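You operate a simulated robot arm through the tools that you are given. There is no shell and no other tool.

The job below is to be done with a simulated robot arm. You get a single attempt, and the scene is never put back.

## Task
Put the band from the top of the capping bench on the grey board. Fetch the blue filter from the wooden table and set it in the green pads tray. Put the green weight from the wooden table on the white card there. Fetch the purple patch and set it in the brown open carton. Take the teal patch and put it on the brown board. Put the white cap from the brown table on the disc there and the green cap on the orange card. Any order will do. Set down upright: band.

The check looks at the end state, three seconds after you hand in, the way a careful person would. Anything else that was tipped, shoved, dropped, spilled or broken makes it a failure. Lids that push on must go on centred and level and be pressed home; caps that screw on are set level and turned clockwise until they are tight.

## Robot
A 6-joint arm with a two-finger gripper on a trunk, on a base that drives. Base frame: it is fixed to the floor where the robot stands at the start and does not move with it; the origin is under the middle of the robot, x ahead of it, y to its left, z up; the surface under the hand at the start is at about z = 820. Readings come in mm, rad, newtons and seconds.
Its first joint turns from -2.897 to 2.897 rad. Places, roughly: band (5x12x11 cm) [600, 200, 900]; blue filter (11x8x5 cm) [2200, -5100, 900]; brown board (11x8x2 cm) [-3100, -5200, 800]; cap [-2500, -5500, 750]; disc [-2250, -5500, 750]; green weight [1750, -5500, 1000]; grey board (17x11x2 cm) [800, 300, 800]; open carton (35x22x12 cm) [-2900, -5400, 800]; orange card [-2500, -5500, 750]; pads tray [1000, -5500, 750]; purple patch (6x4x4 cm) [-2900, -5200, 800]; teal patch (6x4x4 cm) [-2700, -5200, 800]; white card [2250, -5250, 750]. Payload 1.71 kg.
The TCP is the grasp point between the finger pads, 20 mm short of the fingertips. In the tool frame z runs along the fingers and y along their closing line. The gripper opens to 96 mm. The gripper's body begins 113 mm behind the TCP.
Orientation is that of the tool frame in the base frame, as a unit quaternion [x, y, z, w]. With the fingers straight down and closing along the base's y, the tool's x points along the base's -x, its y along +y and its z along -z.

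## Interface
- The arm moves only by the tool servo_tool. Its argument "moves" is a list of rows, each a list of 3 entries, a list of its own where there are three numbers: the turn, a rotation vector about the tool's x, y, z in units of 45 degrees (1.0 is 45 degrees), then the shift along the tool's x, y, z in units of 300 mm (1.0 is 300 mm), then the finger opening in mm, from 0 to 96. In form: [[[wx, wy, wz], [dx, dy, dz], gripper], ...]. A call has 1 to 20 rows; each row is the pose to reach, as a shift and turn from the pose commanded when the call began, along the tool's axes at that moment. A call with a number of a shift or a turn outside -1 to 1 is refused whole. A row lasts 0.2 s, in which the tool goes at most 50 mm and 0.15 rad; a call with a longer step from one row to the next is refused whole, and so is a gripper value outside its range. A pose out of reach is approached as far as the arm can. The call stops where the force on the tool passes 40 N (or 10 N more than at its start, if that is more) or the arm is blocked; 0.2 s more then pass. Each finger travels about 45 mm/s and halts on what it meets, pressing with about 33 N; the grip force reading is that of the motor and also rises with nothing between the fingers. The clock runs only during rows and for 0.2 s after the last one: add rows that repeat a pose to give the fingers time. It gives the time, the measured TCP pose, the force on the tool (base axes), the opening and the grip force at its end, in the units of the frame above (readings bear some noise), with the torque about the TCP (base axes, N m) and any sound that the robot's microphone picked up.
- Cameras (640 x 400 px; columns grow to the right, rows downward): "scene" is now at [73.3, 211.5, 1566.7]; the picture's right is [0.03, -1.00, -0.00], its down [-0.75, -0.03, -0.66] and it looks along [0.66, 0.02, -0.75] (base axes); focal length 257 px, centre (320, 200). "wrist" rides on the gripper at [66, 14, -145] in the tool frame; the picture's right is [-0.21, 0.98, 0.00], its down [-0.88, -0.18, -0.45] and it looks along [-0.44, -0.09, 0.90] (tool axes); focal length 275 px, centre (320, 200).
- camera(camera): a new picture of that camera. It takes no simulated time.
- move_column(by): slides the trunk up (or, below 0, down) by that many mm; the arm and the scene camera ride with it, the base frame stays. It gives what a move gives, with no picture.
- drive_base(legs): drives the robot by 1 to 6 legs, each [ahead, turn to the left] in mm and rad, along the robot's own axes; the way and the turn of a leg run together, so that a leg with both is an arc; at most 1500 mm and 3.142 rad a leg. The arm and the cameras ride along, it lands a little off, and it stops where it bumps. It gives what a move gives.
- turn_head(pan, tilt): turns the head with the scene camera to pan (to the left, within 2.496 rad either way) and tilt (down, from -0.506 to 1.204), counted from straight ahead of the robot. It gives what a move gives.
- pixel_to_xyz(camera, pixels): for up to 12 pixels [column, row] of the newest picture of that camera ("zoom" is the newest enlarged one), the place [x, y, z] in the base frame of the surface seen there, good to about 3 mm. It takes no simulated time.
- close_up(camera, box): a new picture of the part [left, top, right, bottom] of that camera's present view, enlarged. It takes no simulated time.
- finish_job(): hands the job in; it is judged then, once.

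Leave the gripper open and the arm clear of the work at the hand-in unless told otherwise.

The tools are called after ">>>" by a JSON object that holds its "op" and its "data". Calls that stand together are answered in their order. servo_tool: Moves the arm, as the interface text tells. Its arguments: {"type":"object","properties":{"moves":{"type":"array"}},"required":["moves"]} The other tools are called the same way: move_column (by) slides the trunk up or down; drive_base (legs) drives the base; turn_head (pan, tilt) turns the head that bears the scene camera; camera (camera) takes a picture; pixel_to_xyz (camera, pixels) gives the place of the surface under pixels of a picture; close_up (camera, box) takes an enlarged picture of a part of a camera's view; finish_job () hands the job in.

At the start:

```text
t: 0.0
tcp_pos: [623.1, 42.2, 1126.3]
orientation: [0.0, 1.0, 0.001, 0.0]
force: [0.3, 0.4, -0.5]
torque: [0.01, -0.04, -0.01]
finger_gap: 96.2
grasp_force: 0.0
trunk travel left (down, up): [-175.0, 215.0]
robot x, y, heading: [0.9, -0.5, -0.001]
head pan, tilt: [0.033, 0.831]
```

scene: 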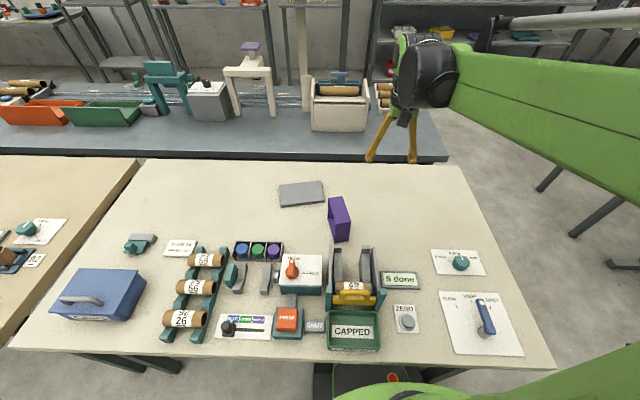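
wrist: 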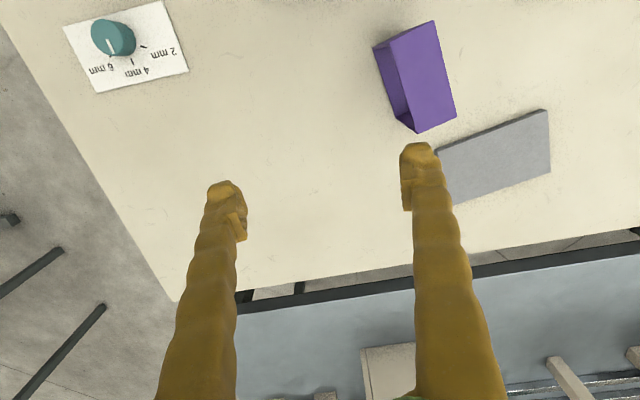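

I see a purple band at about (340,218) and a grey board at (301,193) in the scene picture. I'll take an enlarged view of both.

>>> {"op": "close_up", "data": {"camera": "scene", "box": [240, 160, 400, 260]}}

>>> {"op": "pixel_to_xyz", "data": {"camera": "scene", "pixels": [[301, 193], [280, 186], [322, 181], [325, 200], [282, 206], [332, 199], [344, 198], [350, 238], [334, 240], [340, 220], [330, 205]]}}

>>> {"op": "close_up", "data": {"camera": "wrist", "box": [340, 0, 580, 150]}}

```text
4.00 times, centred on (320, 210) of scene
```

zoom: 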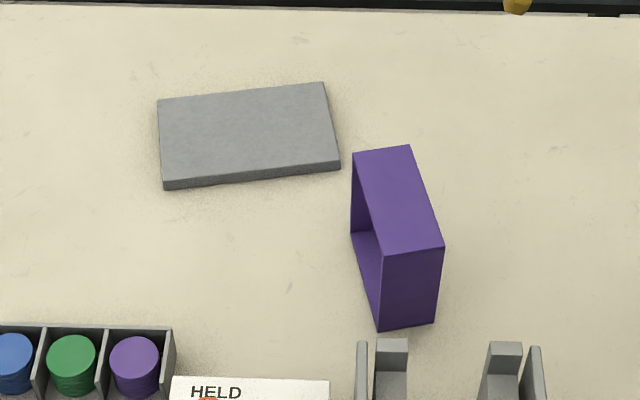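

```text
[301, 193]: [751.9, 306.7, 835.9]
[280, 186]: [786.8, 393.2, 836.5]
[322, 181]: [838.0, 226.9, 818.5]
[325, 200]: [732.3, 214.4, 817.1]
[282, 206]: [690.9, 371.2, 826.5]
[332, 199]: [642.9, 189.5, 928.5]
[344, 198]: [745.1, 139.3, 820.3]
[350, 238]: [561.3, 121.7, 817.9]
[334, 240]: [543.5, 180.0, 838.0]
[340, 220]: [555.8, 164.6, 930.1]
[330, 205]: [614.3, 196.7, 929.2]
```

```text
2.67 times, centred on (460, 75) of wrist
```

zoom: 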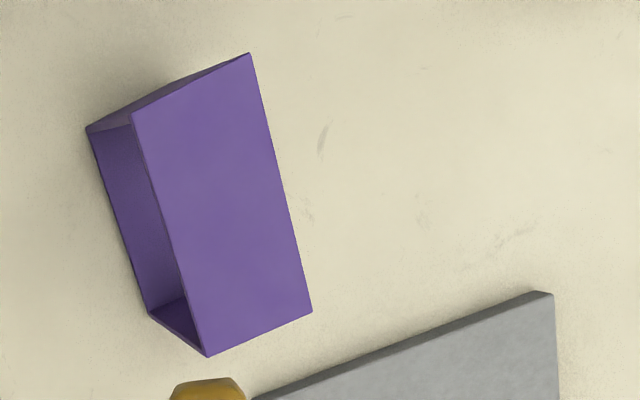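

The band is an open purple sleeve with its top face around z=930. I'll read points just inside its top corners from the newest wrist enlargement, and the board corners too.

>>> {"op": "pixel_to_xyz", "data": {"camera": "zoom", "pixels": [[138, 118], [248, 60], [308, 306], [210, 350], [190, 88], [260, 332], [170, 235], [278, 183], [224, 205], [120, 200], [180, 330]]}}

>>> {"op": "pixel_to_xyz", "data": {"camera": "wrist", "pixels": [[547, 114], [547, 168], [452, 200], [445, 155], [500, 160]]}}

>>> {"op": "close_up", "data": {"camera": "scene", "box": [240, 160, 400, 260]}}

>>> {"op": "pixel_to_xyz", "data": {"camera": "zoom", "pixels": [[160, 102], [322, 86], [336, 162], [166, 178], [250, 132], [358, 157], [408, 149], [438, 243], [386, 248], [398, 200]]}}

```text
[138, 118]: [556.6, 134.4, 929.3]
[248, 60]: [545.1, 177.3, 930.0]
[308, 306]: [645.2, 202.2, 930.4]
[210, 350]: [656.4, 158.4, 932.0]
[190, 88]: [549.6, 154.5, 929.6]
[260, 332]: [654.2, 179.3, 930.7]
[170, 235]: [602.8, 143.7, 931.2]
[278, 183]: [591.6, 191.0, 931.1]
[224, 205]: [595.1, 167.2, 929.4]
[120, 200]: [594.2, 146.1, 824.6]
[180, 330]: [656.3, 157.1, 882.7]
```

```text
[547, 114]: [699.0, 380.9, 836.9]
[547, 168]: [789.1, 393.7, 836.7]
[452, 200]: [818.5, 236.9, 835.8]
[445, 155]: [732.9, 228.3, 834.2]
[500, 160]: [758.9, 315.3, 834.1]
```

```text
4.00 times, centred on (320, 210) of scene
```

zoom: 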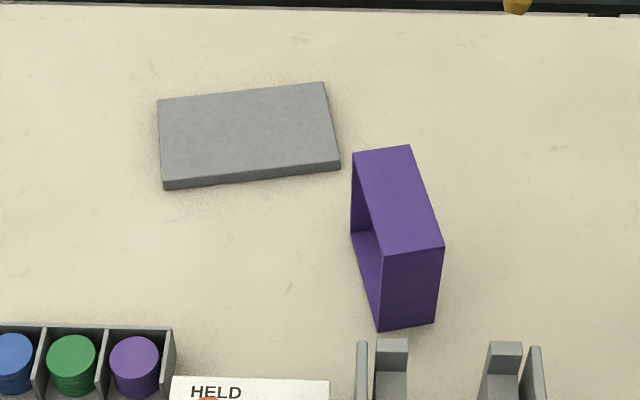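

```text
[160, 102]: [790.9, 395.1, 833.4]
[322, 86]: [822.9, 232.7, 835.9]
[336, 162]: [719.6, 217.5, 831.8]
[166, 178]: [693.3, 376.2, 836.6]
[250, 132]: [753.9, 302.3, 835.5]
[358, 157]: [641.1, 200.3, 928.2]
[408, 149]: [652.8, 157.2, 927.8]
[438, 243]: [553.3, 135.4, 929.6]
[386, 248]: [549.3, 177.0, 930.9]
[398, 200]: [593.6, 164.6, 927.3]
```

The band's top is centred at about (600, 168, 930), with its long axis turned about 0.234 rad. The board is centred at about (757, 306) with its top at 836 and turned about 0.17 rad. I'll bring the open fingers above the band first, turned to match it.

>>> {"op": "servo_tool", "data": {"moves": [[[0, 0, -0.06], [0.015, 0.084, 0.097], 96], [[0, 0, -0.119], [0.03, 0.168, 0.195], 96], [[0, 0, -0.179], [0.045, 0.252, 0.292], 96], [[0, 0, -0.238], [0.06, 0.335, 0.39], 96], [[0, 0, -0.298], [0.0753, 0.4193, 0.487], 96], [[0, 0, -0.298], [0.0753, 0.4193, 0.487], 96]]}}

>>> {"op": "camera", "data": {"camera": "wrist"}}

>>> {"op": "camera", "data": {"camera": "scene"}}

```text
t: 1.4
tcp_pos: [585.8, 168.8, 988.2]
orientation: [-0.117, 0.993, 0.0, 0.008]
force: [0.0, -0.3, -0.1]
torque: [0.01, 0.02, 0.03]
finger_gap: 95.8
grasp_force: 0.0
trunk travel left (down, up): [-175.0, 215.0]
robot x, y, heading: [0.1, 1.0, -0.001]
head pan, tilt: [0.033, 0.831]
```

```text
taken
```

wrist: 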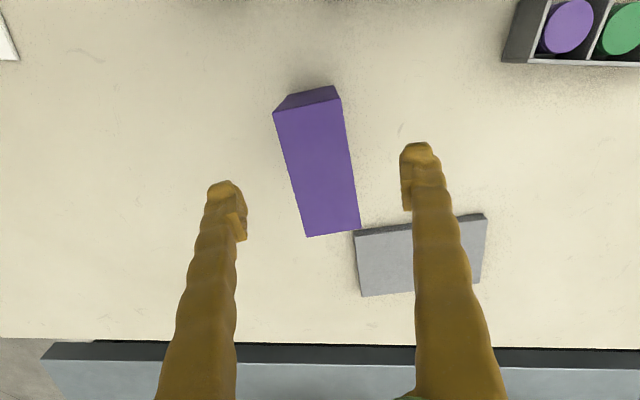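

```text
taken
```

scene: 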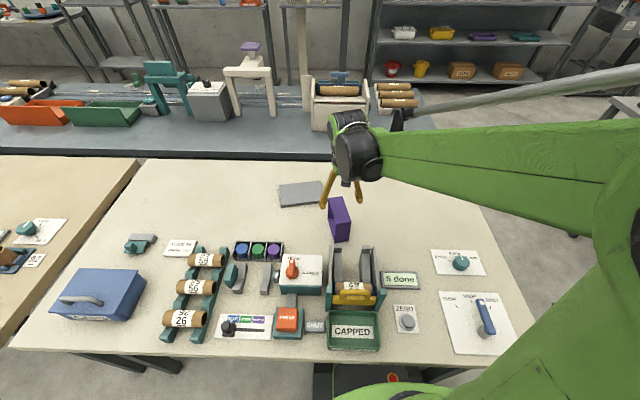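

The reading is 15 mm short in x, so I'll hold still for a moment and read again to see whether it has settled.

>>> {"op": "servo_tool", "data": {"moves": [[[0, 0, 0], [0, 0, 0], 96], [[0, 0, 0], [0, 0, 0], 96], [[0, 0, 0], [0, 0, 0], 96]]}}

>>> {"op": "pixel_to_xyz", "data": {"camera": "wrist", "pixels": [[276, 114], [340, 101], [358, 226], [309, 233], [318, 170], [292, 172], [346, 165]]}}

```text
t: 2.2
tcp_pos: [586.6, 167.2, 987.6]
orientation: [-0.117, 0.993, -0.001, 0.007]
force: [-0.1, -0.5, -1.0]
torque: [0.01, -0.06, -0.01]
finger_gap: 96.2
grasp_force: 0.0
trunk travel left (down, up): [-175.0, 215.0]
robot x, y, heading: [-0.6, -3.3, 0.001]
head pan, tilt: [0.033, 0.831]
```

```text
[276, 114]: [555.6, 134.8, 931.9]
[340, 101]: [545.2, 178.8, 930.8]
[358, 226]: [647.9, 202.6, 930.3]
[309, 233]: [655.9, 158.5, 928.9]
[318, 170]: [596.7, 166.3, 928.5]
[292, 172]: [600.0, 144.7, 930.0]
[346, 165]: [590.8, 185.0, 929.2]
```

The wrist picture agrees with the measured TCP, so the offset is real and I'll correct for it. I'll shift 14 mm in x and go down so the pads straddle the band's top, staying open.

>>> {"op": "servo_tool", "data": {"moves": [[[0, 0, 0], [-0.046, -0.006, 0], 96], [[0, 0, 0], [-0.046, -0.006, 0.08], 96], [[0, 0, 0], [-0.046, -0.006, 0.16], 96], [[0, 0, 0], [-0.046, -0.006, 0.22], 96], [[0, 0, 0], [-0.046, -0.006, 0.22], 96]]}}

>>> {"op": "camera", "data": {"camera": "wrist"}}

```text
t: 3.4
tcp_pos: [599.8, 167.1, 922.7]
orientation: [-0.117, 0.993, -0.001, 0.006]
force: [-1.2, 0.5, -0.6]
torque: [0.01, 0.02, 0.02]
finger_gap: 96.0
grasp_force: 0.0
trunk travel left (down, up): [-175.0, 215.0]
robot x, y, heading: [0.9, -1.1, -0.0]
head pan, tilt: [0.033, 0.831]
```

```text
taken
```

wrist: 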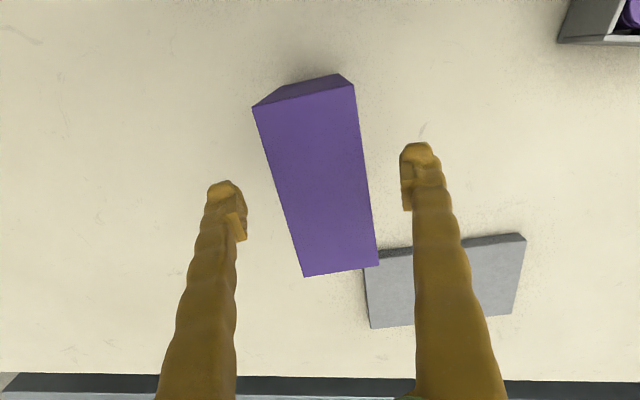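

The fingers straddle the band evenly. I'll close them on it.

>>> {"op": "servo_tool", "data": {"moves": [[[0, 0, 0], [0, 0, 0], 70], [[0, 0, 0], [0, 0, 0], 50], [[0, 0, 0], [0, 0, 0], 30], [[0, 0, 0], [0, 0, 0], 30], [[0, 0, 0], [0, 0, 0], 30], [[0, 0, 0], [0, 0, 0], 30]]}}

>>> {"op": "camera", "data": {"camera": "wrist"}}

```text
t: 4.8
tcp_pos: [600.1, 166.2, 924.2]
orientation: [-0.116, 0.993, -0.001, 0.007]
force: [0.7, -0.5, 2.2]
torque: [-0.06, 0.0, -0.04]
finger_gap: 49.3
grasp_force: 32.7
trunk travel left (down, up): [-175.0, 215.0]
robot x, y, heading: [-0.9, -0.7, -0.003]
head pan, tilt: [0.033, 0.831]
```

```text
taken
```

wrist: 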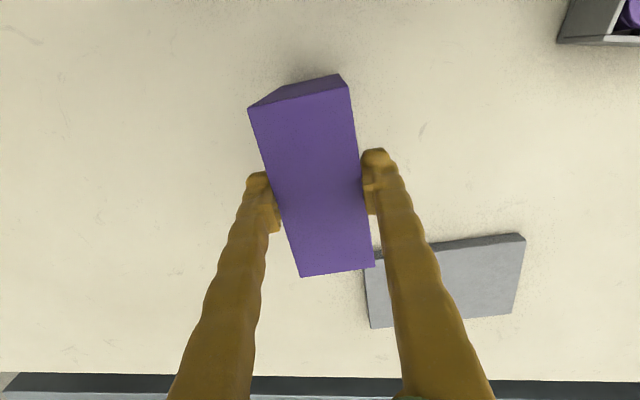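

The band is held with a gap of 49.3 mm and 33 N. I'll lift it 70 mm, carry it over the grey board and begin turning it so its long side runs along the board's long side.

>>> {"op": "servo_tool", "data": {"moves": [[[0, 0, 0], [0, 0, -0.05], 30], [[0, 0, 0], [0, 0, -0.12], 30], [[0, 0, 0], [0, 0, -0.233], 30], [[0, 0, -0.11], [-0.077, 0.042, -0.233], 30], [[0, 0, -0.22], [-0.154, 0.083, -0.233], 30], [[0, 0, -0.33], [-0.232, 0.125, -0.233], 30], [[0, 0, -0.44], [-0.309, 0.167, -0.233], 30], [[0, 0, -0.55], [-0.386, 0.208, -0.233], 30], [[0, 0, -0.66], [-0.463, 0.25, -0.233], 30], [[0, 0, -0.77], [-0.541, 0.291, -0.233], 30], [[0, 0, -0.89], [-0.618, 0.333, -0.233], 30], [[0, 0, -0.89], [-0.618, 0.333, -0.233], 30]]}}

>>> {"op": "servo_tool", "data": {"moves": [[[0, 0, -0.15], [0, 0, 0], 30], [[0, 0, -0.3], [0, 0, 0], 30], [[0, 0, -0.45], [0, 0, 0], 30], [[0, 0, -0.6], [0, 0, 0], 30], [[0, 0, -0.75], [0, 0, 0], 30], [[0, 0, -0.9], [0, 0, 0], 30], [[0, 0, -0.96], [0, 0, 0], 30], [[0, 0, -0.96], [0, 0, 0], 30]]}}

>>> {"op": "camera", "data": {"camera": "wrist"}}

>>> {"op": "camera", "data": {"camera": "scene"}}

```text
t: 7.4
tcp_pos: [756.4, 308.2, 994.3]
orientation: [-0.45, 0.893, -0.003, 0.005]
force: [0.0, 0.0, -0.8]
torque: [-0.03, 0.04, 0.0]
finger_gap: 49.5
grasp_force: 33.1
trunk travel left (down, up): [-175.0, 215.0]
robot x, y, heading: [0.1, -2.2, -0.001]
head pan, tilt: [0.033, 0.831]
```

```text
t: 9.2
tcp_pos: [757.9, 307.0, 994.2]
orientation: [0.747, -0.665, 0.005, -0.005]
force: [0.1, -0.6, -0.1]
torque: [-0.02, 0.02, -0.02]
finger_gap: 49.2
grasp_force: 33.5
trunk travel left (down, up): [-175.0, 215.0]
robot x, y, heading: [-0.7, -4.8, -0.001]
head pan, tilt: [0.033, 0.831]
```

```text
taken
```

wrist: 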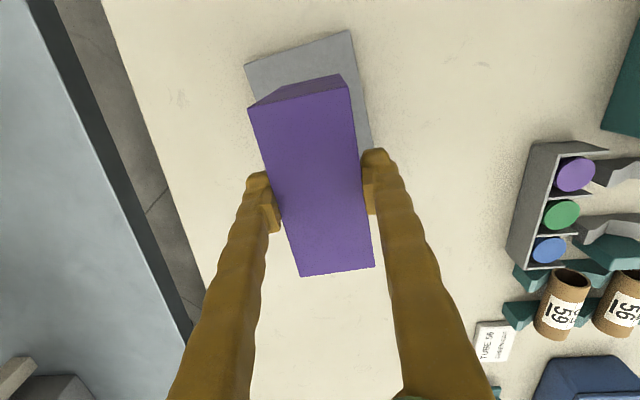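

```text
taken
```

scene: 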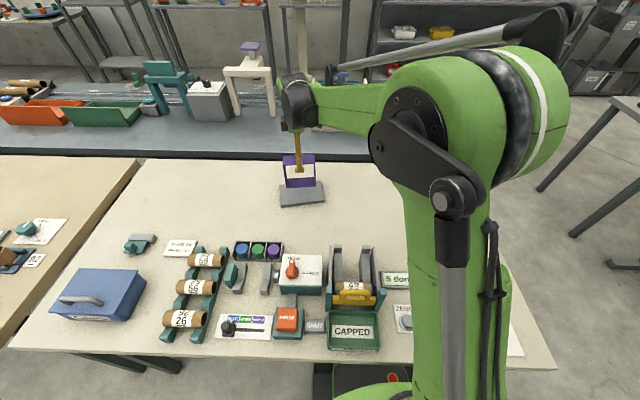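

The band hangs level over the board at (758, 307). When picked up, its bottom was about 105 mm below the TCP, so it should touch the board at TCP z≈941. I'll trim the turn and go down to about 946.

>>> {"op": "servo_tool", "data": {"moves": [[[0, 0, -0.07], [0, 0, 0.04], 30], [[0, 0, -0.07], [0, 0, 0.09], 30], [[0, 0, -0.07], [0, 0, 0.13], 30], [[0, 0, -0.07], [0, 0, 0.155], 30], [[0, 0, -0.07], [0, 0, 0.155], 30]]}}

>>> {"op": "close_up", "data": {"camera": "scene", "box": [240, 130, 360, 220]}}

```text
t: 10.4
tcp_pos: [757.5, 310.3, 948.1]
orientation: [0.765, -0.644, 0.005, -0.005]
force: [0.3, 0.2, -0.7]
torque: [0.0, -0.01, 0.03]
finger_gap: 49.3
grasp_force: 33.0
trunk travel left (down, up): [-175.0, 215.0]
robot x, y, heading: [-2.8, -1.4, -0.003]
head pan, tilt: [0.033, 0.831]
```

```text
4.44 times, centred on (300, 175) of scene
```

zoom: 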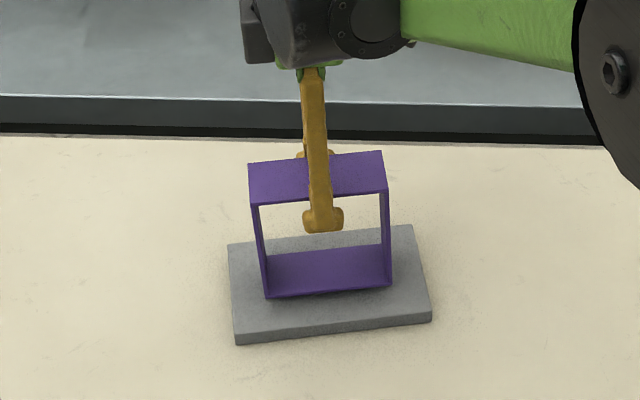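

The band sits squarely over the board with a few millimetres left. I'll lower it 2 mm at a time and watch the force.

>>> {"op": "servo_tool", "data": {"moves": [[[0, 0, 0], [0, 0, 0.007], 30], [[0, 0, 0], [0, 0, 0.014], 30], [[0, 0, 0], [0, 0, 0.02], 30], [[0, 0, 0], [0, 0, 0.02], 30]]}}

```text
t: 11.4
tcp_pos: [756.4, 309.0, 941.6]
orientation: [0.765, -0.645, 0.005, -0.005]
force: [-0.1, -0.4, 0.4]
torque: [-0.02, 0.03, -0.01]
finger_gap: 49.2
grasp_force: 33.0
trunk travel left (down, up): [-175.0, 215.0]
robot x, y, heading: [-2.0, 0.1, -0.001]
head pan, tilt: [0.033, 0.831]
```

There is no contact force yet at z=941.6, so I'll go on in 1 mm steps.

>>> {"op": "servo_tool", "data": {"moves": [[[0, 0, 0], [0, 0, 0.0033], 30], [[0, 0, 0], [0, 0, 0.0067], 30], [[0, 0, 0], [0, 0, 0.0067], 30]]}}

>>> {"op": "close_up", "data": {"camera": "scene", "box": [240, 130, 360, 220]}}

```text
t: 12.2
tcp_pos: [757.8, 308.7, 939.2]
orientation: [0.765, -0.644, 0.005, -0.006]
force: [-0.2, 0.9, -0.3]
torque: [0.02, 0.02, -0.01]
finger_gap: 49.2
grasp_force: 33.1
trunk travel left (down, up): [-175.0, 215.0]
robot x, y, heading: [2.2, -2.3, 0.001]
head pan, tilt: [0.033, 0.831]
```

```text
4.44 times, centred on (300, 175) of scene
```

zoom: 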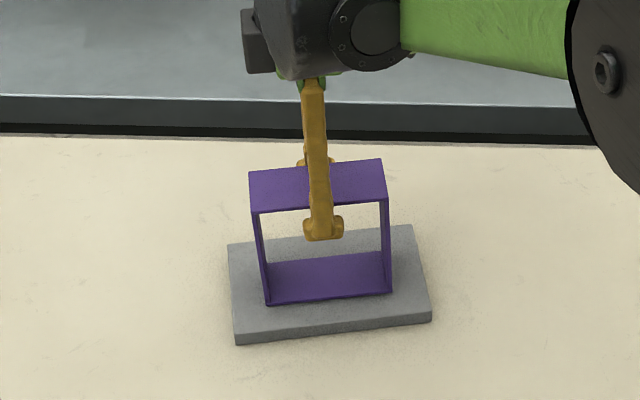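

There is still no force, so I'll go down a further 1 to 3 mm.

>>> {"op": "servo_tool", "data": {"moves": [[[0, 0, 0], [0, 0, 0.0033], 30], [[0, 0, 0], [0, 0, 0.0033], 30]]}}

>>> {"op": "servo_tool", "data": {"moves": [[[0, 0, 0], [0, 0, 0.0033], 30], [[0, 0, 0], [0, 0, 0.0033], 30]]}}

>>> {"op": "servo_tool", "data": {"moves": [[[0, 0, 0], [0, 0, 0.0033], 30], [[0, 0, 0], [0, 0, 0.0033], 30]]}}

```text
t: 12.8
tcp_pos: [756.2, 307.7, 940.1]
orientation: [0.765, -0.645, 0.005, -0.005]
force: [-0.2, 0.4, 8.3]
torque: [0.57, -0.09, 0.05]
finger_gap: 48.9
grasp_force: 33.2
trunk travel left (down, up): [-175.0, 215.0]
robot x, y, heading: [-0.2, -0.9, -0.001]
head pan, tilt: [0.033, 0.831]
```

```text
t: 13.4
tcp_pos: [756.7, 306.7, 939.3]
orientation: [0.765, -0.644, 0.005, -0.006]
force: [-0.5, -1.9, 18.8]
torque: [0.97, -0.13, 0.05]
finger_gap: 49.3
grasp_force: 32.8
trunk travel left (down, up): [-175.0, 215.0]
robot x, y, heading: [-0.6, 0.6, -0.003]
head pan, tilt: [0.033, 0.831]
```

```text
t: 14.0
tcp_pos: [756.1, 306.6, 938.9]
orientation: [0.765, -0.644, 0.006, -0.005]
force: [-1.7, -2.9, 29.5]
torque: [0.32, -0.47, -0.13]
finger_gap: 49.2
grasp_force: 32.9
trunk travel left (down, up): [-175.0, 215.0]
robot x, y, heading: [5.1, 0.9, -0.001]
head pan, tilt: [0.033, 0.831]
```

The band is firmly down, with 29 N of contact. I'll ease up 2 mm, open the fingers, then retreat upward.

>>> {"op": "servo_tool", "data": {"moves": [[[0, 0, 0], [0, 0, -0.0067], 30], [[0, 0, 0], [0, 0, -0.0067], 60], [[0, 0, 0], [0, 0, -0.0067], 85], [[0, 0, 0], [0, 0, -0.0067], 85], [[0, 0, 0], [0, 0, -0.0067], 85], [[0, 0, 0], [0, 0, -0.0067], 85]]}}

>>> {"op": "servo_tool", "data": {"moves": [[[0, 0, 0], [0, 0, -0.05], 85], [[0, 0, 0], [0, 0, -0.15], 85], [[0, 0, 0], [0, 0, -0.3], 85], [[0, 0, 0], [0, 0, -0.45], 85], [[0, 0, 0], [0, 0, -0.6], 85], [[0, 0, 0], [0, 0, -0.6], 85]]}}

>>> {"op": "camera", "data": {"camera": "scene"}}

>>> {"op": "camera", "data": {"camera": "wrist"}}

```text
t: 15.4
tcp_pos: [756.0, 307.2, 938.7]
orientation: [0.765, -0.644, 0.006, -0.005]
force: [1.0, 0.4, -1.1]
torque: [0.01, -0.03, 0.01]
finger_gap: 85.2
grasp_force: 0.0
trunk travel left (down, up): [-175.0, 215.0]
robot x, y, heading: [-0.7, -0.7, -0.003]
head pan, tilt: [0.033, 0.831]
```

```text
t: 16.8
tcp_pos: [754.7, 306.2, 1118.1]
orientation: [0.765, -0.644, 0.005, -0.005]
force: [0.2, 0.8, 0.0]
torque: [0.03, -0.03, 0.01]
finger_gap: 85.1
grasp_force: 0.1
trunk travel left (down, up): [-175.0, 215.0]
robot x, y, heading: [1.2, -3.7, 0.002]
head pan, tilt: [0.033, 0.831]
```

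```text
taken
```

scene: 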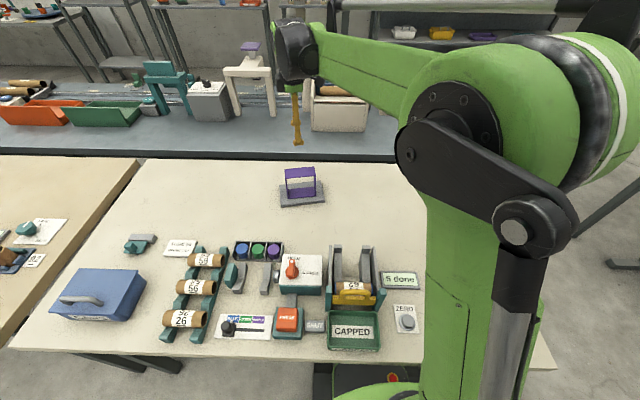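

```text
taken
```

wrist: 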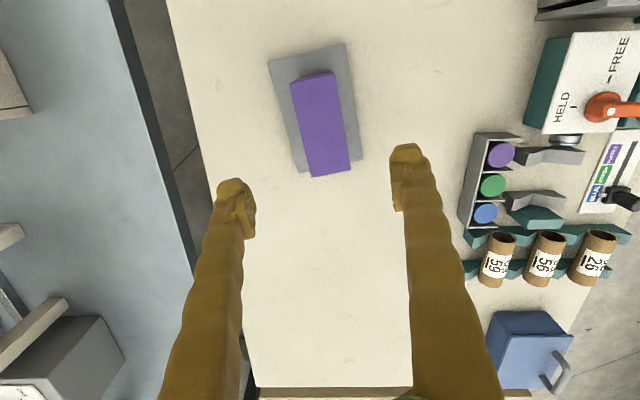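

The band stands upright on the grey board, well inside its edges. Next I'll pull the arm back towards the robot and untwist the wrist in stages before driving.

>>> {"op": "servo_tool", "data": {"moves": [[[0, 0, 0.12], [0.085, 0.12, 0], 85], [[0, 0, 0.24], [0.17, 0.24, 0], 85], [[0, 0, 0.36], [0.256, 0.361, 0], 85], [[0, 0, 0.48], [0.341, 0.481, 0], 85], [[0, 0, 0.6], [0.426, 0.601, 0], 85], [[0, 0, 0.72], [0.511, 0.721, 0], 85], [[0, 0, 0.84], [0.597, 0.842, 0], 85], [[0, 0, 0.96], [0.682, 0.962, 0], 85], [[0, 0, 0.96], [0.682, 0.962, 0], 85]]}}

>>> {"op": "servo_tool", "data": {"moves": [[[0, 0, 0.18], [0, 0, 0], 85], [[0, 0, 0.36], [0, 0, 0], 85], [[0, 0, 0.54], [0, 0, 0], 85], [[0, 0, 0.72], [0, 0, 0], 85], [[0, 0, 0.9], [0, 0, 0], 85], [[0, 0, 0.9], [0, 0, 0], 85]]}}

>>> {"op": "turn_head", "data": {"pan": -1.57, "tilt": 0.5}}

>>> {"op": "camera", "data": {"camera": "scene"}}

```text
t: 18.8
tcp_pos: [499.9, 55.0, 1113.1]
orientation: [-0.474, 0.881, -0.004, 0.006]
force: [-1.1, -0.5, -0.4]
torque: [-0.02, -0.09, -0.02]
finger_gap: 85.5
grasp_force: 0.0
trunk travel left (down, up): [-175.0, 215.0]
robot x, y, heading: [-2.5, 5.0, 0.002]
head pan, tilt: [0.033, 0.831]
```

```text
t: 20.2
tcp_pos: [504.7, 58.7, 1115.7]
orientation: [-0.139, 0.99, -0.001, 0.006]
force: [-0.7, -0.3, -0.4]
torque: [0.02, 0.01, -0.01]
finger_gap: 84.7
grasp_force: 0.0
trunk travel left (down, up): [-175.0, 215.0]
robot x, y, heading: [-1.4, 5.3, -0.0]
head pan, tilt: [0.033, 0.831]
```

```text
t: 21.9
tcp_pos: [504.4, 58.4, 1115.7]
orientation: [-0.141, 0.99, -0.001, 0.007]
force: [0.1, 1.0, -0.4]
torque: [0.0, -0.01, 0.01]
finger_gap: 85.1
grasp_force: 0.1
trunk travel left (down, up): [-175.0, 215.0]
robot x, y, heading: [-4.2, -0.2, -0.004]
head pan, tilt: [-1.571, 0.499]
```

```text
taken
```

scene: 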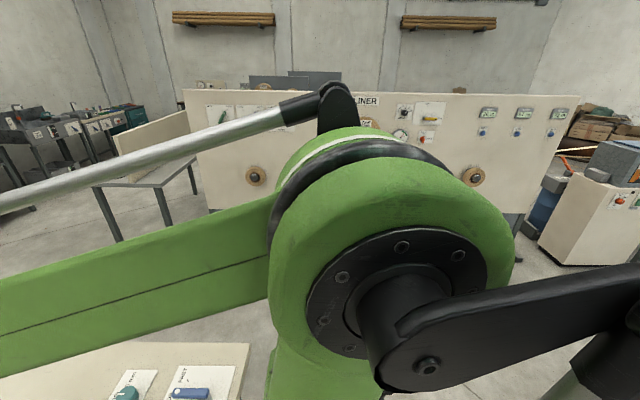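

The arm hides part of the right side, and a long cream machine stands across the way. I'll measure some places there, then look at other angles to map the floor.

>>> {"op": "pixel_to_xyz", "data": {"camera": "scene", "pixels": [[200, 95], [205, 205], [575, 110], [545, 250], [120, 240], [195, 190], [130, 155], [600, 180], [540, 240], [20, 200], [250, 310], [600, 320]]}}

>>> {"op": "turn_head", "data": {"pan": -2.3, "tilt": 0.5}}

>>> {"op": "camera", "data": {"camera": "scene"}}

>>> {"op": "pixel_to_xyz", "data": {"camera": "scene", "pixels": [[100, 100], [300, 100], [500, 100], [100, 200], [300, 200], [500, 200], [100, 300], [300, 300], [500, 300], [600, 150], [30, 150], [30, 300]]}}

>>> {"op": "turn_head", "data": {"pan": -0.9, "tilt": 0.4}}

>>> {"op": "camera", "data": {"camera": "scene"}}

>>> {"op": "pixel_to_xyz", "data": {"camera": "scene", "pixels": [[100, 100], [300, 100], [500, 100], [100, 200], [300, 200], [500, 200], [100, 300], [300, 300], [500, 300], [600, 150], [30, 150], [30, 300]]}}

```text
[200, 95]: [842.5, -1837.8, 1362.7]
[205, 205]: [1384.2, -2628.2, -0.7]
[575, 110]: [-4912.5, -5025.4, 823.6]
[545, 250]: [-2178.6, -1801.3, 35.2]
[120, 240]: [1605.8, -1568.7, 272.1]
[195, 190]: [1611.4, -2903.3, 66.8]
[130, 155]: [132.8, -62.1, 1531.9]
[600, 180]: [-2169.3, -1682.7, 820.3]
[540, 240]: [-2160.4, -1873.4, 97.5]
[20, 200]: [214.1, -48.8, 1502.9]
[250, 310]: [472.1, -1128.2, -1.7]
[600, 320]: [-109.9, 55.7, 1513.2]
```

```text
t: 23.0
tcp_pos: [505.3, 57.9, 1115.7]
orientation: [-0.14, 0.99, -0.001, 0.007]
force: [-0.1, 0.4, 0.1]
torque: [-0.02, 0.0, 0.0]
finger_gap: 85.1
grasp_force: 0.0
trunk travel left (down, up): [-175.0, 215.0]
robot x, y, heading: [1.4, -0.3, -0.001]
head pan, tilt: [-2.3, 0.499]
```

```text
taken
```

scene: 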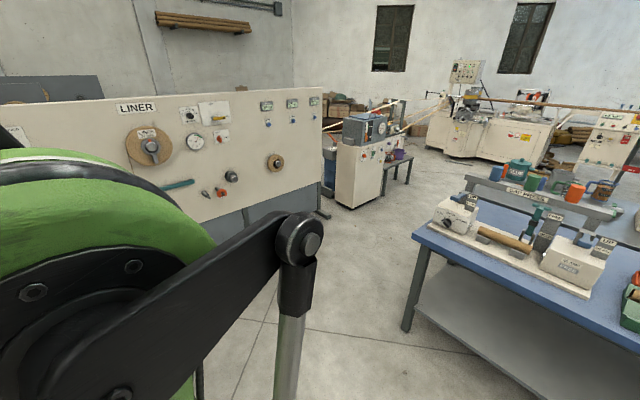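

```text
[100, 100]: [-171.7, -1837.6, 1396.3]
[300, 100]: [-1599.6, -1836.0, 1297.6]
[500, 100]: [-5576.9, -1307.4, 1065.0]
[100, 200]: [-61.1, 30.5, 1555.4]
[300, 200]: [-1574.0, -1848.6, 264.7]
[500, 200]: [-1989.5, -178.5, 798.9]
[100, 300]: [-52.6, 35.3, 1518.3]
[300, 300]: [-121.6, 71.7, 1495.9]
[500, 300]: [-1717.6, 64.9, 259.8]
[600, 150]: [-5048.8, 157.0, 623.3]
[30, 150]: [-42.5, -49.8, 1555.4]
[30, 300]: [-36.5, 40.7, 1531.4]
```

```text
t: 24.5
tcp_pos: [504.9, 58.8, 1115.5]
orientation: [-0.14, 0.99, -0.001, 0.006]
force: [0.1, -0.1, -1.1]
torque: [-0.04, 0.0, -0.04]
finger_gap: 84.9
grasp_force: 0.0
trunk travel left (down, up): [-175.0, 215.0]
robot x, y, heading: [-0.8, -1.9, -0.003]
head pan, tilt: [-0.901, 0.4]
```

```text
taken
```

scene: 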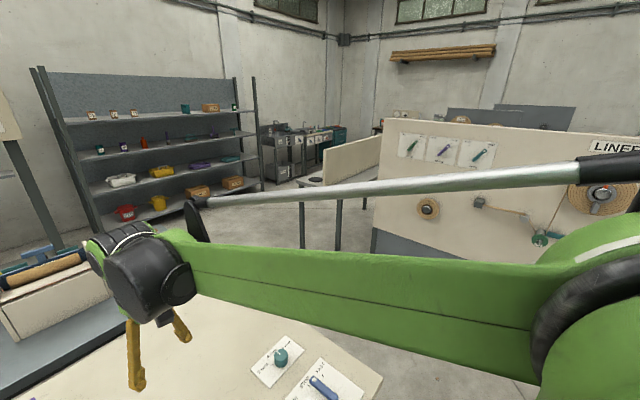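

```text
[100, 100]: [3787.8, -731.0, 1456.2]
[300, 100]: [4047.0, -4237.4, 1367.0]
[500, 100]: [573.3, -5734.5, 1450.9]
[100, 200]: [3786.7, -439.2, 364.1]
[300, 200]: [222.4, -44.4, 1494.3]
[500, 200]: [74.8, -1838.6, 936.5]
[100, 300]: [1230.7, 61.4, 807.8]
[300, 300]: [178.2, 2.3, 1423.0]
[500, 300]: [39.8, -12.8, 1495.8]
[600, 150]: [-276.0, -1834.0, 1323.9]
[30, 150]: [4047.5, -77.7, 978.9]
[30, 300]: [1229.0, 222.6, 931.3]
```

The LINER panel stands at y≈-1837, spanning x from -1600 to 840, with a small desk to its right and a shelf at x≈3790. I'll look at the gap between the benches and that panel.

>>> {"op": "turn_head", "data": {"pan": -0.6, "tilt": 0.25}}

>>> {"op": "camera", "data": {"camera": "scene"}}

>>> {"op": "turn_head", "data": {"pan": -1.2, "tilt": 0.9}}

>>> {"op": "camera", "data": {"camera": "scene"}}

>>> {"op": "turn_head", "data": {"pan": -2.0, "tilt": 0.0}}

>>> {"op": "camera", "data": {"camera": "scene"}}

```text
t: 25.3
tcp_pos: [506.0, 57.7, 1115.4]
orientation: [-0.14, 0.99, 0.0, 0.006]
force: [-0.3, 0.4, 0.2]
torque: [-0.01, -0.03, -0.02]
finger_gap: 84.8
grasp_force: 0.0
trunk travel left (down, up): [-175.0, 215.0]
robot x, y, heading: [-1.8, 0.8, -0.0]
head pan, tilt: [-0.6, 0.25]
```

```text
taken
```

scene: 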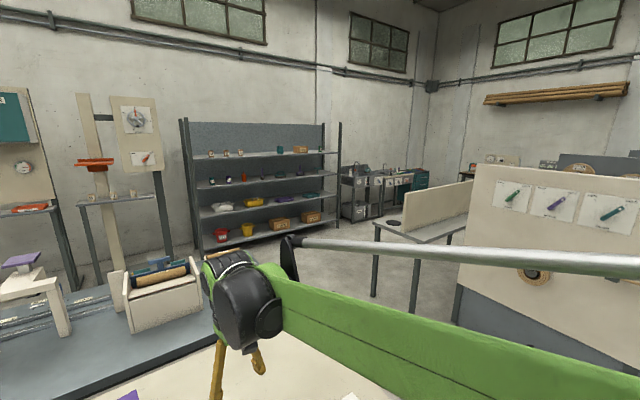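

```text
t: 26.3
tcp_pos: [505.6, 58.6, 1116.3]
orientation: [-0.14, 0.99, 0.0, 0.006]
force: [0.2, 0.9, 0.4]
torque: [0.0, 0.01, -0.01]
finger_gap: 85.2
grasp_force: 0.1
trunk travel left (down, up): [-175.0, 215.0]
robot x, y, heading: [0.6, -3.6, -0.003]
head pan, tilt: [-1.201, 0.901]
```

```text
taken
```

scene: 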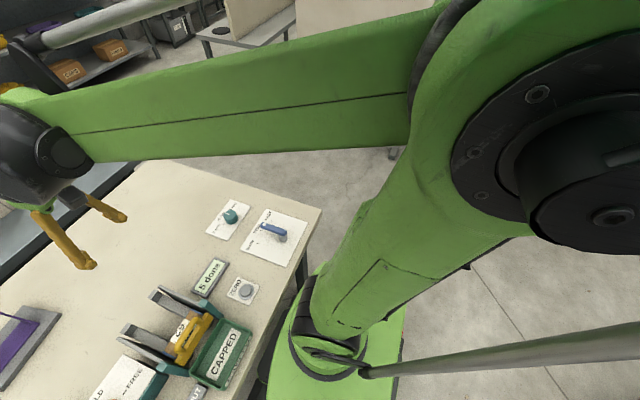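

```text
t: 27.5
tcp_pos: [504.5, 58.3, 1114.9]
orientation: [-0.14, 0.99, 0.0, 0.006]
force: [0.1, -0.8, -0.4]
torque: [0.0, 0.02, -0.01]
finger_gap: 85.1
grasp_force: 0.1
trunk travel left (down, up): [-175.0, 215.0]
robot x, y, heading: [-4.1, 0.8, -0.003]
head pan, tilt: [-2.0, 0.0]
```

```text
taken
```

scene: 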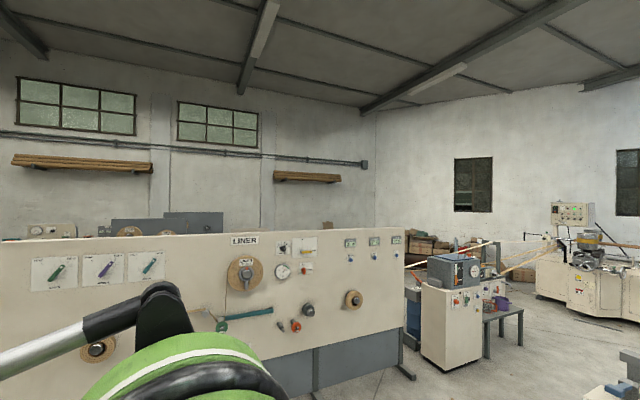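

The back wall is at y≈-5735, so I have to go round the right of the LINER panel and its desk. I'll back away from the bench, turn right and look along the corridor.

>>> {"op": "drive_base", "data": {"legs": [[-350, 0], [0, -1.2]]}}

>>> {"op": "turn_head", "data": {"pan": 0.35, "tilt": 0.55}}

>>> {"op": "camera", "data": {"camera": "scene"}}

>>> {"op": "pixel_to_xyz", "data": {"camera": "scene", "pixels": [[100, 100], [200, 100], [300, 100], [400, 100], [100, 200], [200, 200], [300, 200], [400, 200], [100, 300], [300, 300], [200, 300], [500, 200]]}}

```text
t: 34.9
tcp_pos: [-109.3, -446.0, 1114.8]
orientation: [0.438, 0.899, -0.004, 0.004]
force: [0.0, 0.2, -0.7]
torque: [-0.02, 0.04, 0.02]
finger_gap: 85.0
grasp_force: 0.1
trunk travel left (down, up): [-175.0, 215.0]
robot x, y, heading: [-350.3, 2.0, -1.189]
head pan, tilt: [-2.0, 0.0]
```

```text
t: 37.1
tcp_pos: [-115.4, -428.7, 1123.2]
orientation: [0.437, 0.899, -0.01, 0.012]
force: [-0.3, 0.6, -0.1]
torque: [-0.06, -0.03, 0.03]
finger_gap: 84.9
grasp_force: 0.1
trunk travel left (down, up): [-175.0, 215.0]
robot x, y, heading: [-354.1, -0.5, -1.187]
head pan, tilt: [0.351, 0.55]
```

```text
taken
```

scene: 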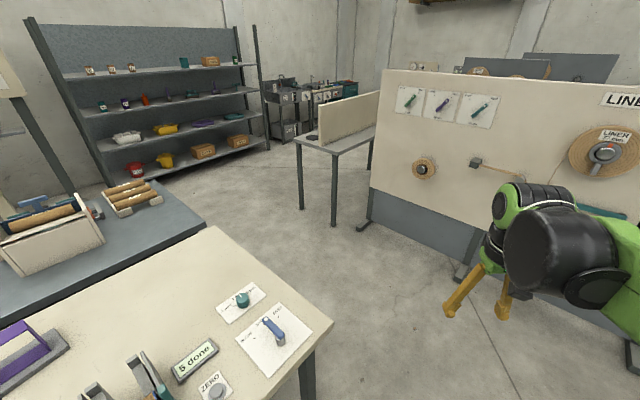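

```text
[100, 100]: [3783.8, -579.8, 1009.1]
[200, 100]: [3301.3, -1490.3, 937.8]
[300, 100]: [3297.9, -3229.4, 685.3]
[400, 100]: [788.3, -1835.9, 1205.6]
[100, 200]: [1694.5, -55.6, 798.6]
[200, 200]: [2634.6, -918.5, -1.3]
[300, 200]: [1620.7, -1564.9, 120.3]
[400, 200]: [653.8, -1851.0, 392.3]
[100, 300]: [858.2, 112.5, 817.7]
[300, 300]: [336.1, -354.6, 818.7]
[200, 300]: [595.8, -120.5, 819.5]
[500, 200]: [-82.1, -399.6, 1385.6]
```

The way is clear: the bench corner is at about (290,-440), the panel at y=-1837, the desk leg at (1620,-1565) and the shelf front at x≈3300. I'll drive along y≈-1050 to x≈2450, then turn to face the back wall.

>>> {"op": "drive_base", "data": {"legs": [[0, 0.17], [1235, 0], [0, 1.017], [1100, 0]]}}

>>> {"op": "turn_head", "data": {"pan": -0.6, "tilt": 0.4}}

>>> {"op": "camera", "data": {"camera": "scene"}}

```text
t: 57.6
tcp_pos: [1872.7, -1010.2, 1122.0]
orientation: [-0.133, 0.991, -0.002, 0.014]
force: [0.0, 0.2, 0.3]
torque: [-0.01, -0.04, 0.04]
finger_gap: 85.2
grasp_force: 0.0
trunk travel left (down, up): [-175.0, 215.0]
robot x, y, heading: [1382.5, -1055.3, -0.013]
head pan, tilt: [0.351, 0.55]
```

```text
t: 58.8
tcp_pos: [1852.3, -1010.2, 1129.8]
orientation: [-0.134, 0.991, -0.003, 0.023]
force: [0.2, -0.3, -0.1]
torque: [0.01, 0.01, -0.01]
finger_gap: 85.2
grasp_force: 0.1
trunk travel left (down, up): [-175.0, 215.0]
robot x, y, heading: [1381.3, -1057.4, -0.016]
head pan, tilt: [-0.6, 0.4]
```

```text
taken
```

scene: 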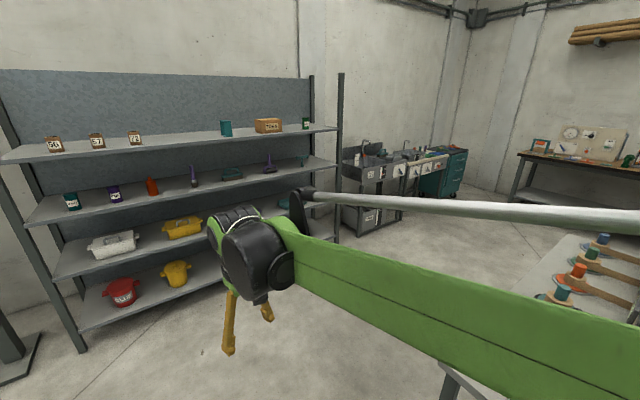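

A wooden table shows against the back wall at about (590,165). I'll go on to x≈2450, turn right and drive towards it.

>>> {"op": "drive_base", "data": {"legs": [[1050, 0], [0, -1.555], [1400, 0]]}}

>>> {"op": "turn_head", "data": {"pan": 0.5, "tilt": 0.4}}

>>> {"op": "camera", "data": {"camera": "scene"}}

>>> {"op": "pixel_to_xyz", "data": {"camera": "scene", "pixels": [[50, 100], [150, 100], [250, 100], [350, 100], [50, 200], [150, 200], [250, 200], [350, 200], [50, 300], [150, 300], [250, 300], [450, 150]]}}

>>> {"op": "turn_head", "data": {"pan": -0.5, "tilt": 0.4}}

>>> {"op": "camera", "data": {"camera": "scene"}}

>>> {"op": "pixel_to_xyz", "data": {"camera": "scene", "pixels": [[50, 100], [150, 100], [250, 100], [350, 100], [450, 100], [550, 100], [50, 200], [150, 200], [250, 150], [350, 150], [450, 150], [600, 150]]}}

```text
t: 81.2
tcp_pos: [2560.6, -2972.8, 1128.8]
orientation: [0.588, 0.809, -0.017, 0.013]
force: [0.3, 0.2, -0.1]
torque: [0.01, 0.02, -0.01]
finger_gap: 84.8
grasp_force: 0.1
trunk travel left (down, up): [-175.0, 215.0]
robot x, y, heading: [2486.0, -2500.1, -1.537]
head pan, tilt: [-0.6, 0.4]
```

```text
t: 82.5
tcp_pos: [2558.8, -2947.3, 1139.3]
orientation: [0.587, 0.809, -0.026, 0.02]
force: [-0.1, 0.0, -0.8]
torque: [0.03, 0.0, 0.01]
finger_gap: 84.6
grasp_force: 0.0
trunk travel left (down, up): [-175.0, 215.0]
robot x, y, heading: [2487.0, -2502.8, -1.535]
head pan, tilt: [0.499, 0.4]
```

```text
taken
```

scene: 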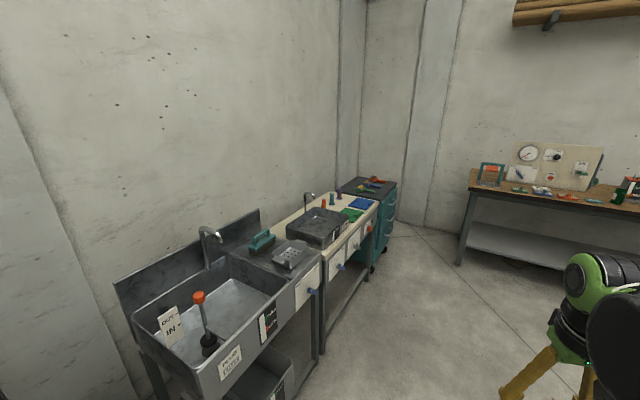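

```text
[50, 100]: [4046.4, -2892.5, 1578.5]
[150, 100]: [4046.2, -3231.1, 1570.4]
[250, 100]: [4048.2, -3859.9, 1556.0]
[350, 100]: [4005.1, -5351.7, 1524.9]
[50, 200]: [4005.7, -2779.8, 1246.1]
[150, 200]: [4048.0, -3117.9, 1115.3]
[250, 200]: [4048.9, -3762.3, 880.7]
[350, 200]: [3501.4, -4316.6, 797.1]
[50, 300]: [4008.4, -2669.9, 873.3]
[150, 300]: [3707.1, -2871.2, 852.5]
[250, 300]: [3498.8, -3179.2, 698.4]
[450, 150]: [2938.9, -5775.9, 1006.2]
```

```text
t: 83.8
tcp_pos: [2560.7, -2969.8, 1130.4]
orientation: [0.587, 0.809, -0.018, 0.015]
force: [0.3, -3.1, -0.5]
torque: [0.31, 0.03, -0.01]
finger_gap: 85.0
grasp_force: 0.2
trunk travel left (down, up): [-175.0, 215.0]
robot x, y, heading: [2486.8, -2503.7, -1.54]
head pan, tilt: [-0.499, 0.4]
```

```text
taken
```

scene: 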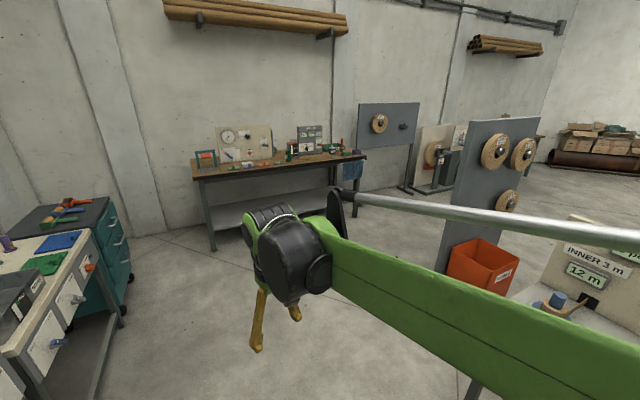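

```text
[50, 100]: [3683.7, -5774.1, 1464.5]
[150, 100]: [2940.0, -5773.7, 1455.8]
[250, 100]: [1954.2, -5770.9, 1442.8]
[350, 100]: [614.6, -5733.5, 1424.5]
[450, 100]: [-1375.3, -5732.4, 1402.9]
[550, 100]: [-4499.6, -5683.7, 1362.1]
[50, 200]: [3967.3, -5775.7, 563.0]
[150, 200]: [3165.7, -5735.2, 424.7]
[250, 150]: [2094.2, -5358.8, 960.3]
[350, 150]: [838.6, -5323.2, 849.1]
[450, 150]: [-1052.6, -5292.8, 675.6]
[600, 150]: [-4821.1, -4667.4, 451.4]
```

The wooden table fills (190–365, 125–250). I'll enlarge it.

>>> {"op": "close_up", "data": {"camera": "scene", "box": [180, 110, 380, 235]}}

>>> {"op": "pixel_to_xyz", "data": {"camera": "scene", "pixels": [[195, 172], [363, 158], [213, 245], [335, 160], [232, 160], [265, 162], [305, 155], [205, 160]]}}

```text
3.20 times, centred on (280, 172) of scene
```

zoom: 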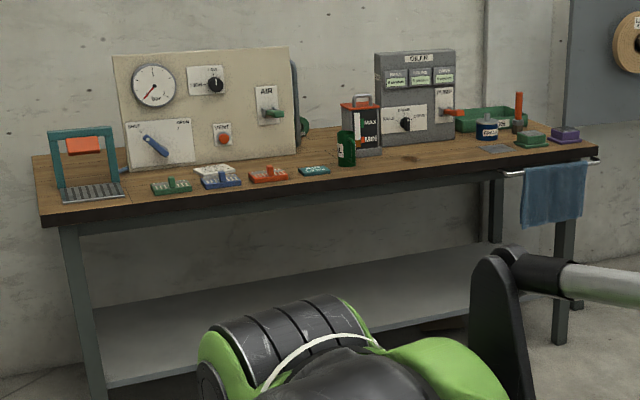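

```text
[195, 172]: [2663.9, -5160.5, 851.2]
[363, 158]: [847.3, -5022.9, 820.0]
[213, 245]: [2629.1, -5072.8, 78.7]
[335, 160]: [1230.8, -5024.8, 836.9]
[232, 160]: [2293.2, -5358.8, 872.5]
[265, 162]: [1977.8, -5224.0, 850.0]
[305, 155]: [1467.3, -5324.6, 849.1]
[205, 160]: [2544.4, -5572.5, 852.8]
```

The wooden table runs x≈850–2670 with its front edge at y≈-5022 and its top at z≈845. I'll check where the orange bin and the grey board stand, so my path stays clear.

>>> {"op": "pixel_to_xyz", "data": {"camera": "scene", "pixels": [[485, 265], [450, 260], [470, 200], [400, 300], [130, 250], [110, 320]]}}

>>> {"op": "drive_base", "data": {"legs": [[0, -0.265], [1200, 0]]}}

>>> {"op": "turn_head", "data": {"pan": 0.1, "tilt": 0.45}}

>>> {"op": "camera", "data": {"camera": "scene"}}

```text
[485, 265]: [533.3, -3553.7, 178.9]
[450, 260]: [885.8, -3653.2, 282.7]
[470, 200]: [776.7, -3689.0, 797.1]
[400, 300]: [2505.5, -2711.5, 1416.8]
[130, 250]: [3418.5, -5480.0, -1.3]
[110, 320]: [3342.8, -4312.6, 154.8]
```

```text
t: 93.4
tcp_pos: [2157.8, -4150.7, 1134.5]
orientation: [0.688, 0.725, -0.024, 0.014]
force: [-0.8, 0.5, -0.2]
torque: [-0.01, 0.0, -0.01]
finger_gap: 85.0
grasp_force: 0.1
trunk travel left (down, up): [-175.0, 215.0]
robot x, y, heading: [2205.5, -3694.1, -1.799]
head pan, tilt: [-0.499, 0.4]
```

```text
t: 94.4
tcp_pos: [2157.1, -4146.8, 1136.1]
orientation: [0.688, 0.725, -0.027, 0.015]
force: [0.6, -0.3, 0.0]
torque: [-0.07, 0.05, 0.02]
finger_gap: 84.8
grasp_force: 0.0
trunk travel left (down, up): [-175.0, 215.0]
robot x, y, heading: [2204.0, -3692.1, -1.802]
head pan, tilt: [0.099, 0.45]
```

```text
taken
```

scene: 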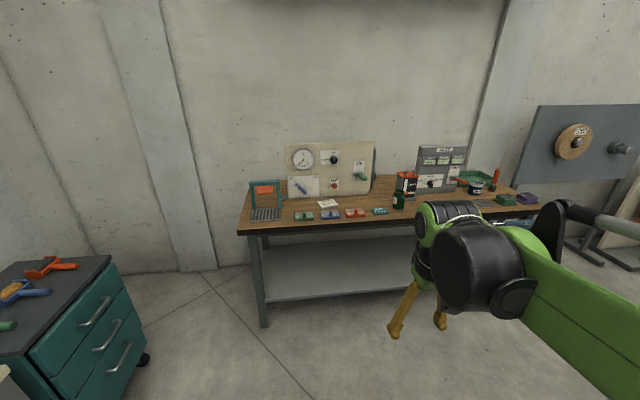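

>>> {"op": "close_up", "data": {"camera": "scene", "box": [230, 130, 390, 230]}}

>>> {"op": "close_up", "data": {"camera": "scene", "box": [380, 130, 540, 230]}}

```text
4.00 times, centred on (310, 180) of scene
```

zoom: 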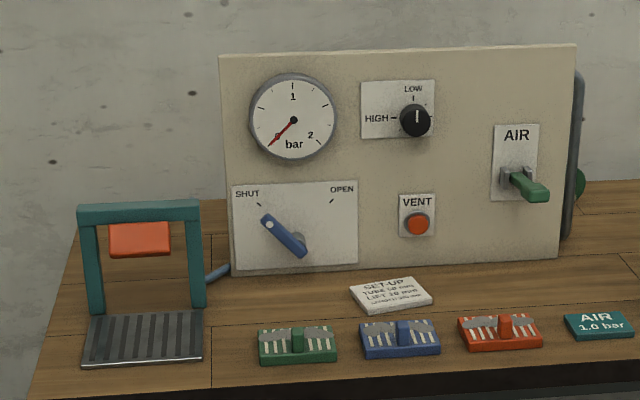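

```text
4.00 times, centred on (460, 180) of scene
```

zoom: 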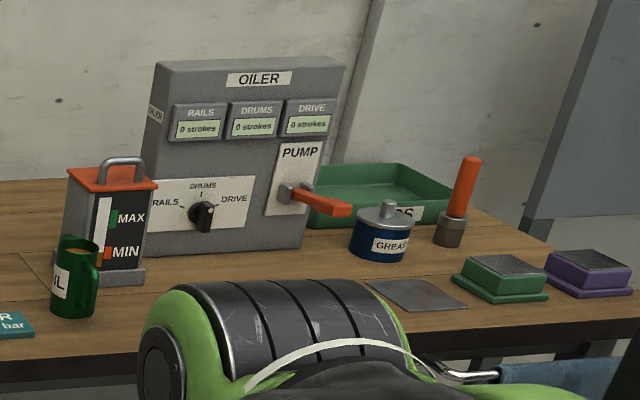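

The blue filter is at about (400,338) in the first enlargement, the white SET-UP card just behind it, and the PADS tray at the back right. Something green hides behind the air panel's right edge at about (580,185); it may be the weight. I'll drive nearer and look.

>>> {"op": "drive_base", "data": {"legs": [[0, -0.073], [850, 0], [0, 0.305]]}}

>>> {"op": "turn_head", "data": {"pan": 0.0, "tilt": 0.5}}

>>> {"op": "camera", "data": {"camera": "scene"}}

>>> {"op": "camera", "data": {"camera": "wrist"}}

```text
t: 102.7
tcp_pos: [2016.1, -4982.3, 1141.3]
orientation: [0.594, 0.804, -0.028, 0.021]
force: [-0.1, 0.4, 0.1]
torque: [-0.01, -0.02, 0.02]
finger_gap: 85.1
grasp_force: 0.1
trunk travel left (down, up): [-175.0, 215.0]
robot x, y, heading: [1948.9, -4546.9, -1.552]
head pan, tilt: [0.099, 0.45]
```

```text
t: 103.3
tcp_pos: [2015.5, -4957.5, 1149.7]
orientation: [0.593, 0.804, -0.037, 0.028]
force: [-0.1, -0.3, -0.7]
torque: [-0.02, -0.05, -0.01]
finger_gap: 85.0
grasp_force: 0.1
trunk travel left (down, up): [-175.0, 215.0]
robot x, y, heading: [1951.6, -4544.0, -1.554]
head pan, tilt: [0.0, 0.499]
```

```text
taken
```

scene: 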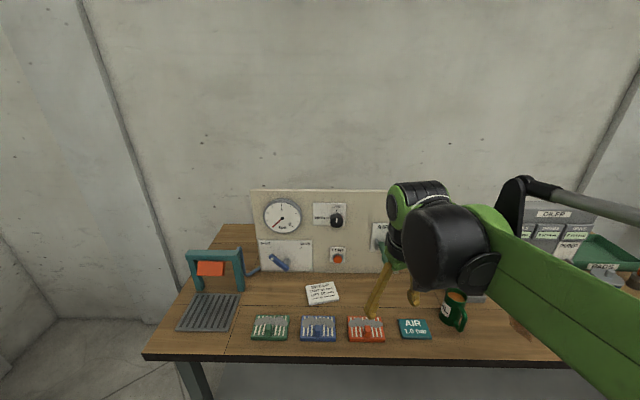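

```text
taken
```

wrist: 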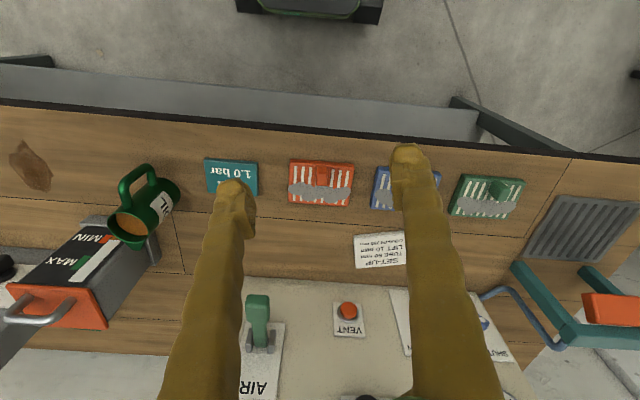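

From here I'll enlarge the blue filter, card and panel area, and measure the panel's size too.

>>> {"op": "pixel_to_xyz", "data": {"camera": "scene", "pixels": [[253, 192], [385, 195], [262, 268], [500, 290], [600, 245], [420, 340], [322, 293]]}}

>>> {"op": "close_up", "data": {"camera": "scene", "box": [240, 270, 400, 370]}}

>>> {"op": "pixel_to_xyz", "data": {"camera": "zoom", "pixels": [[240, 190], [382, 190], [384, 282], [244, 286], [310, 200], [310, 225], [300, 250], [345, 225], [310, 280], [275, 60], [395, 50], [290, 140]]}}

```text
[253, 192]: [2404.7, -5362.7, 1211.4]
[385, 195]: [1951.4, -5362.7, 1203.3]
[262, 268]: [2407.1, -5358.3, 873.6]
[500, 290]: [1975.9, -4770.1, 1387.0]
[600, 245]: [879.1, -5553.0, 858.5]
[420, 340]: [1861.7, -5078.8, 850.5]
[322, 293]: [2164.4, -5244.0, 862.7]
```

```text
4.00 times, centred on (320, 320) of scene
```

zoom: 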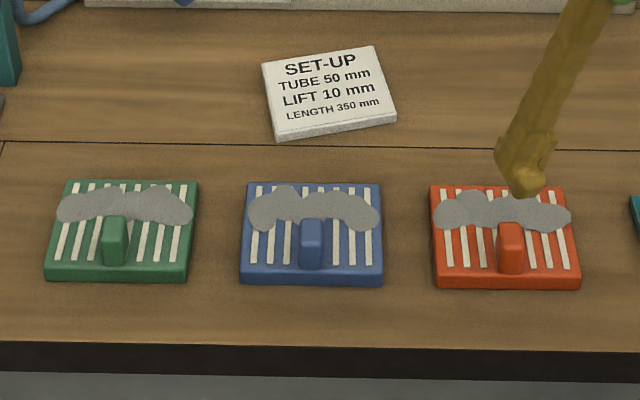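

```text
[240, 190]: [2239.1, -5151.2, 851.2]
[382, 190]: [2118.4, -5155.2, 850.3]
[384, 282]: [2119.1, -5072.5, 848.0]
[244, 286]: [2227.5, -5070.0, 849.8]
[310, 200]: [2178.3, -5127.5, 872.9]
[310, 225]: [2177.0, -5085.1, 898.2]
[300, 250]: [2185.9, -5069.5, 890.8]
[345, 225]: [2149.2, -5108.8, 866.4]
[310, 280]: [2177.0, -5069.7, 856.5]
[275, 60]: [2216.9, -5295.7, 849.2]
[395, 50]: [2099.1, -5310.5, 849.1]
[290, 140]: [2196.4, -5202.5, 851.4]
```

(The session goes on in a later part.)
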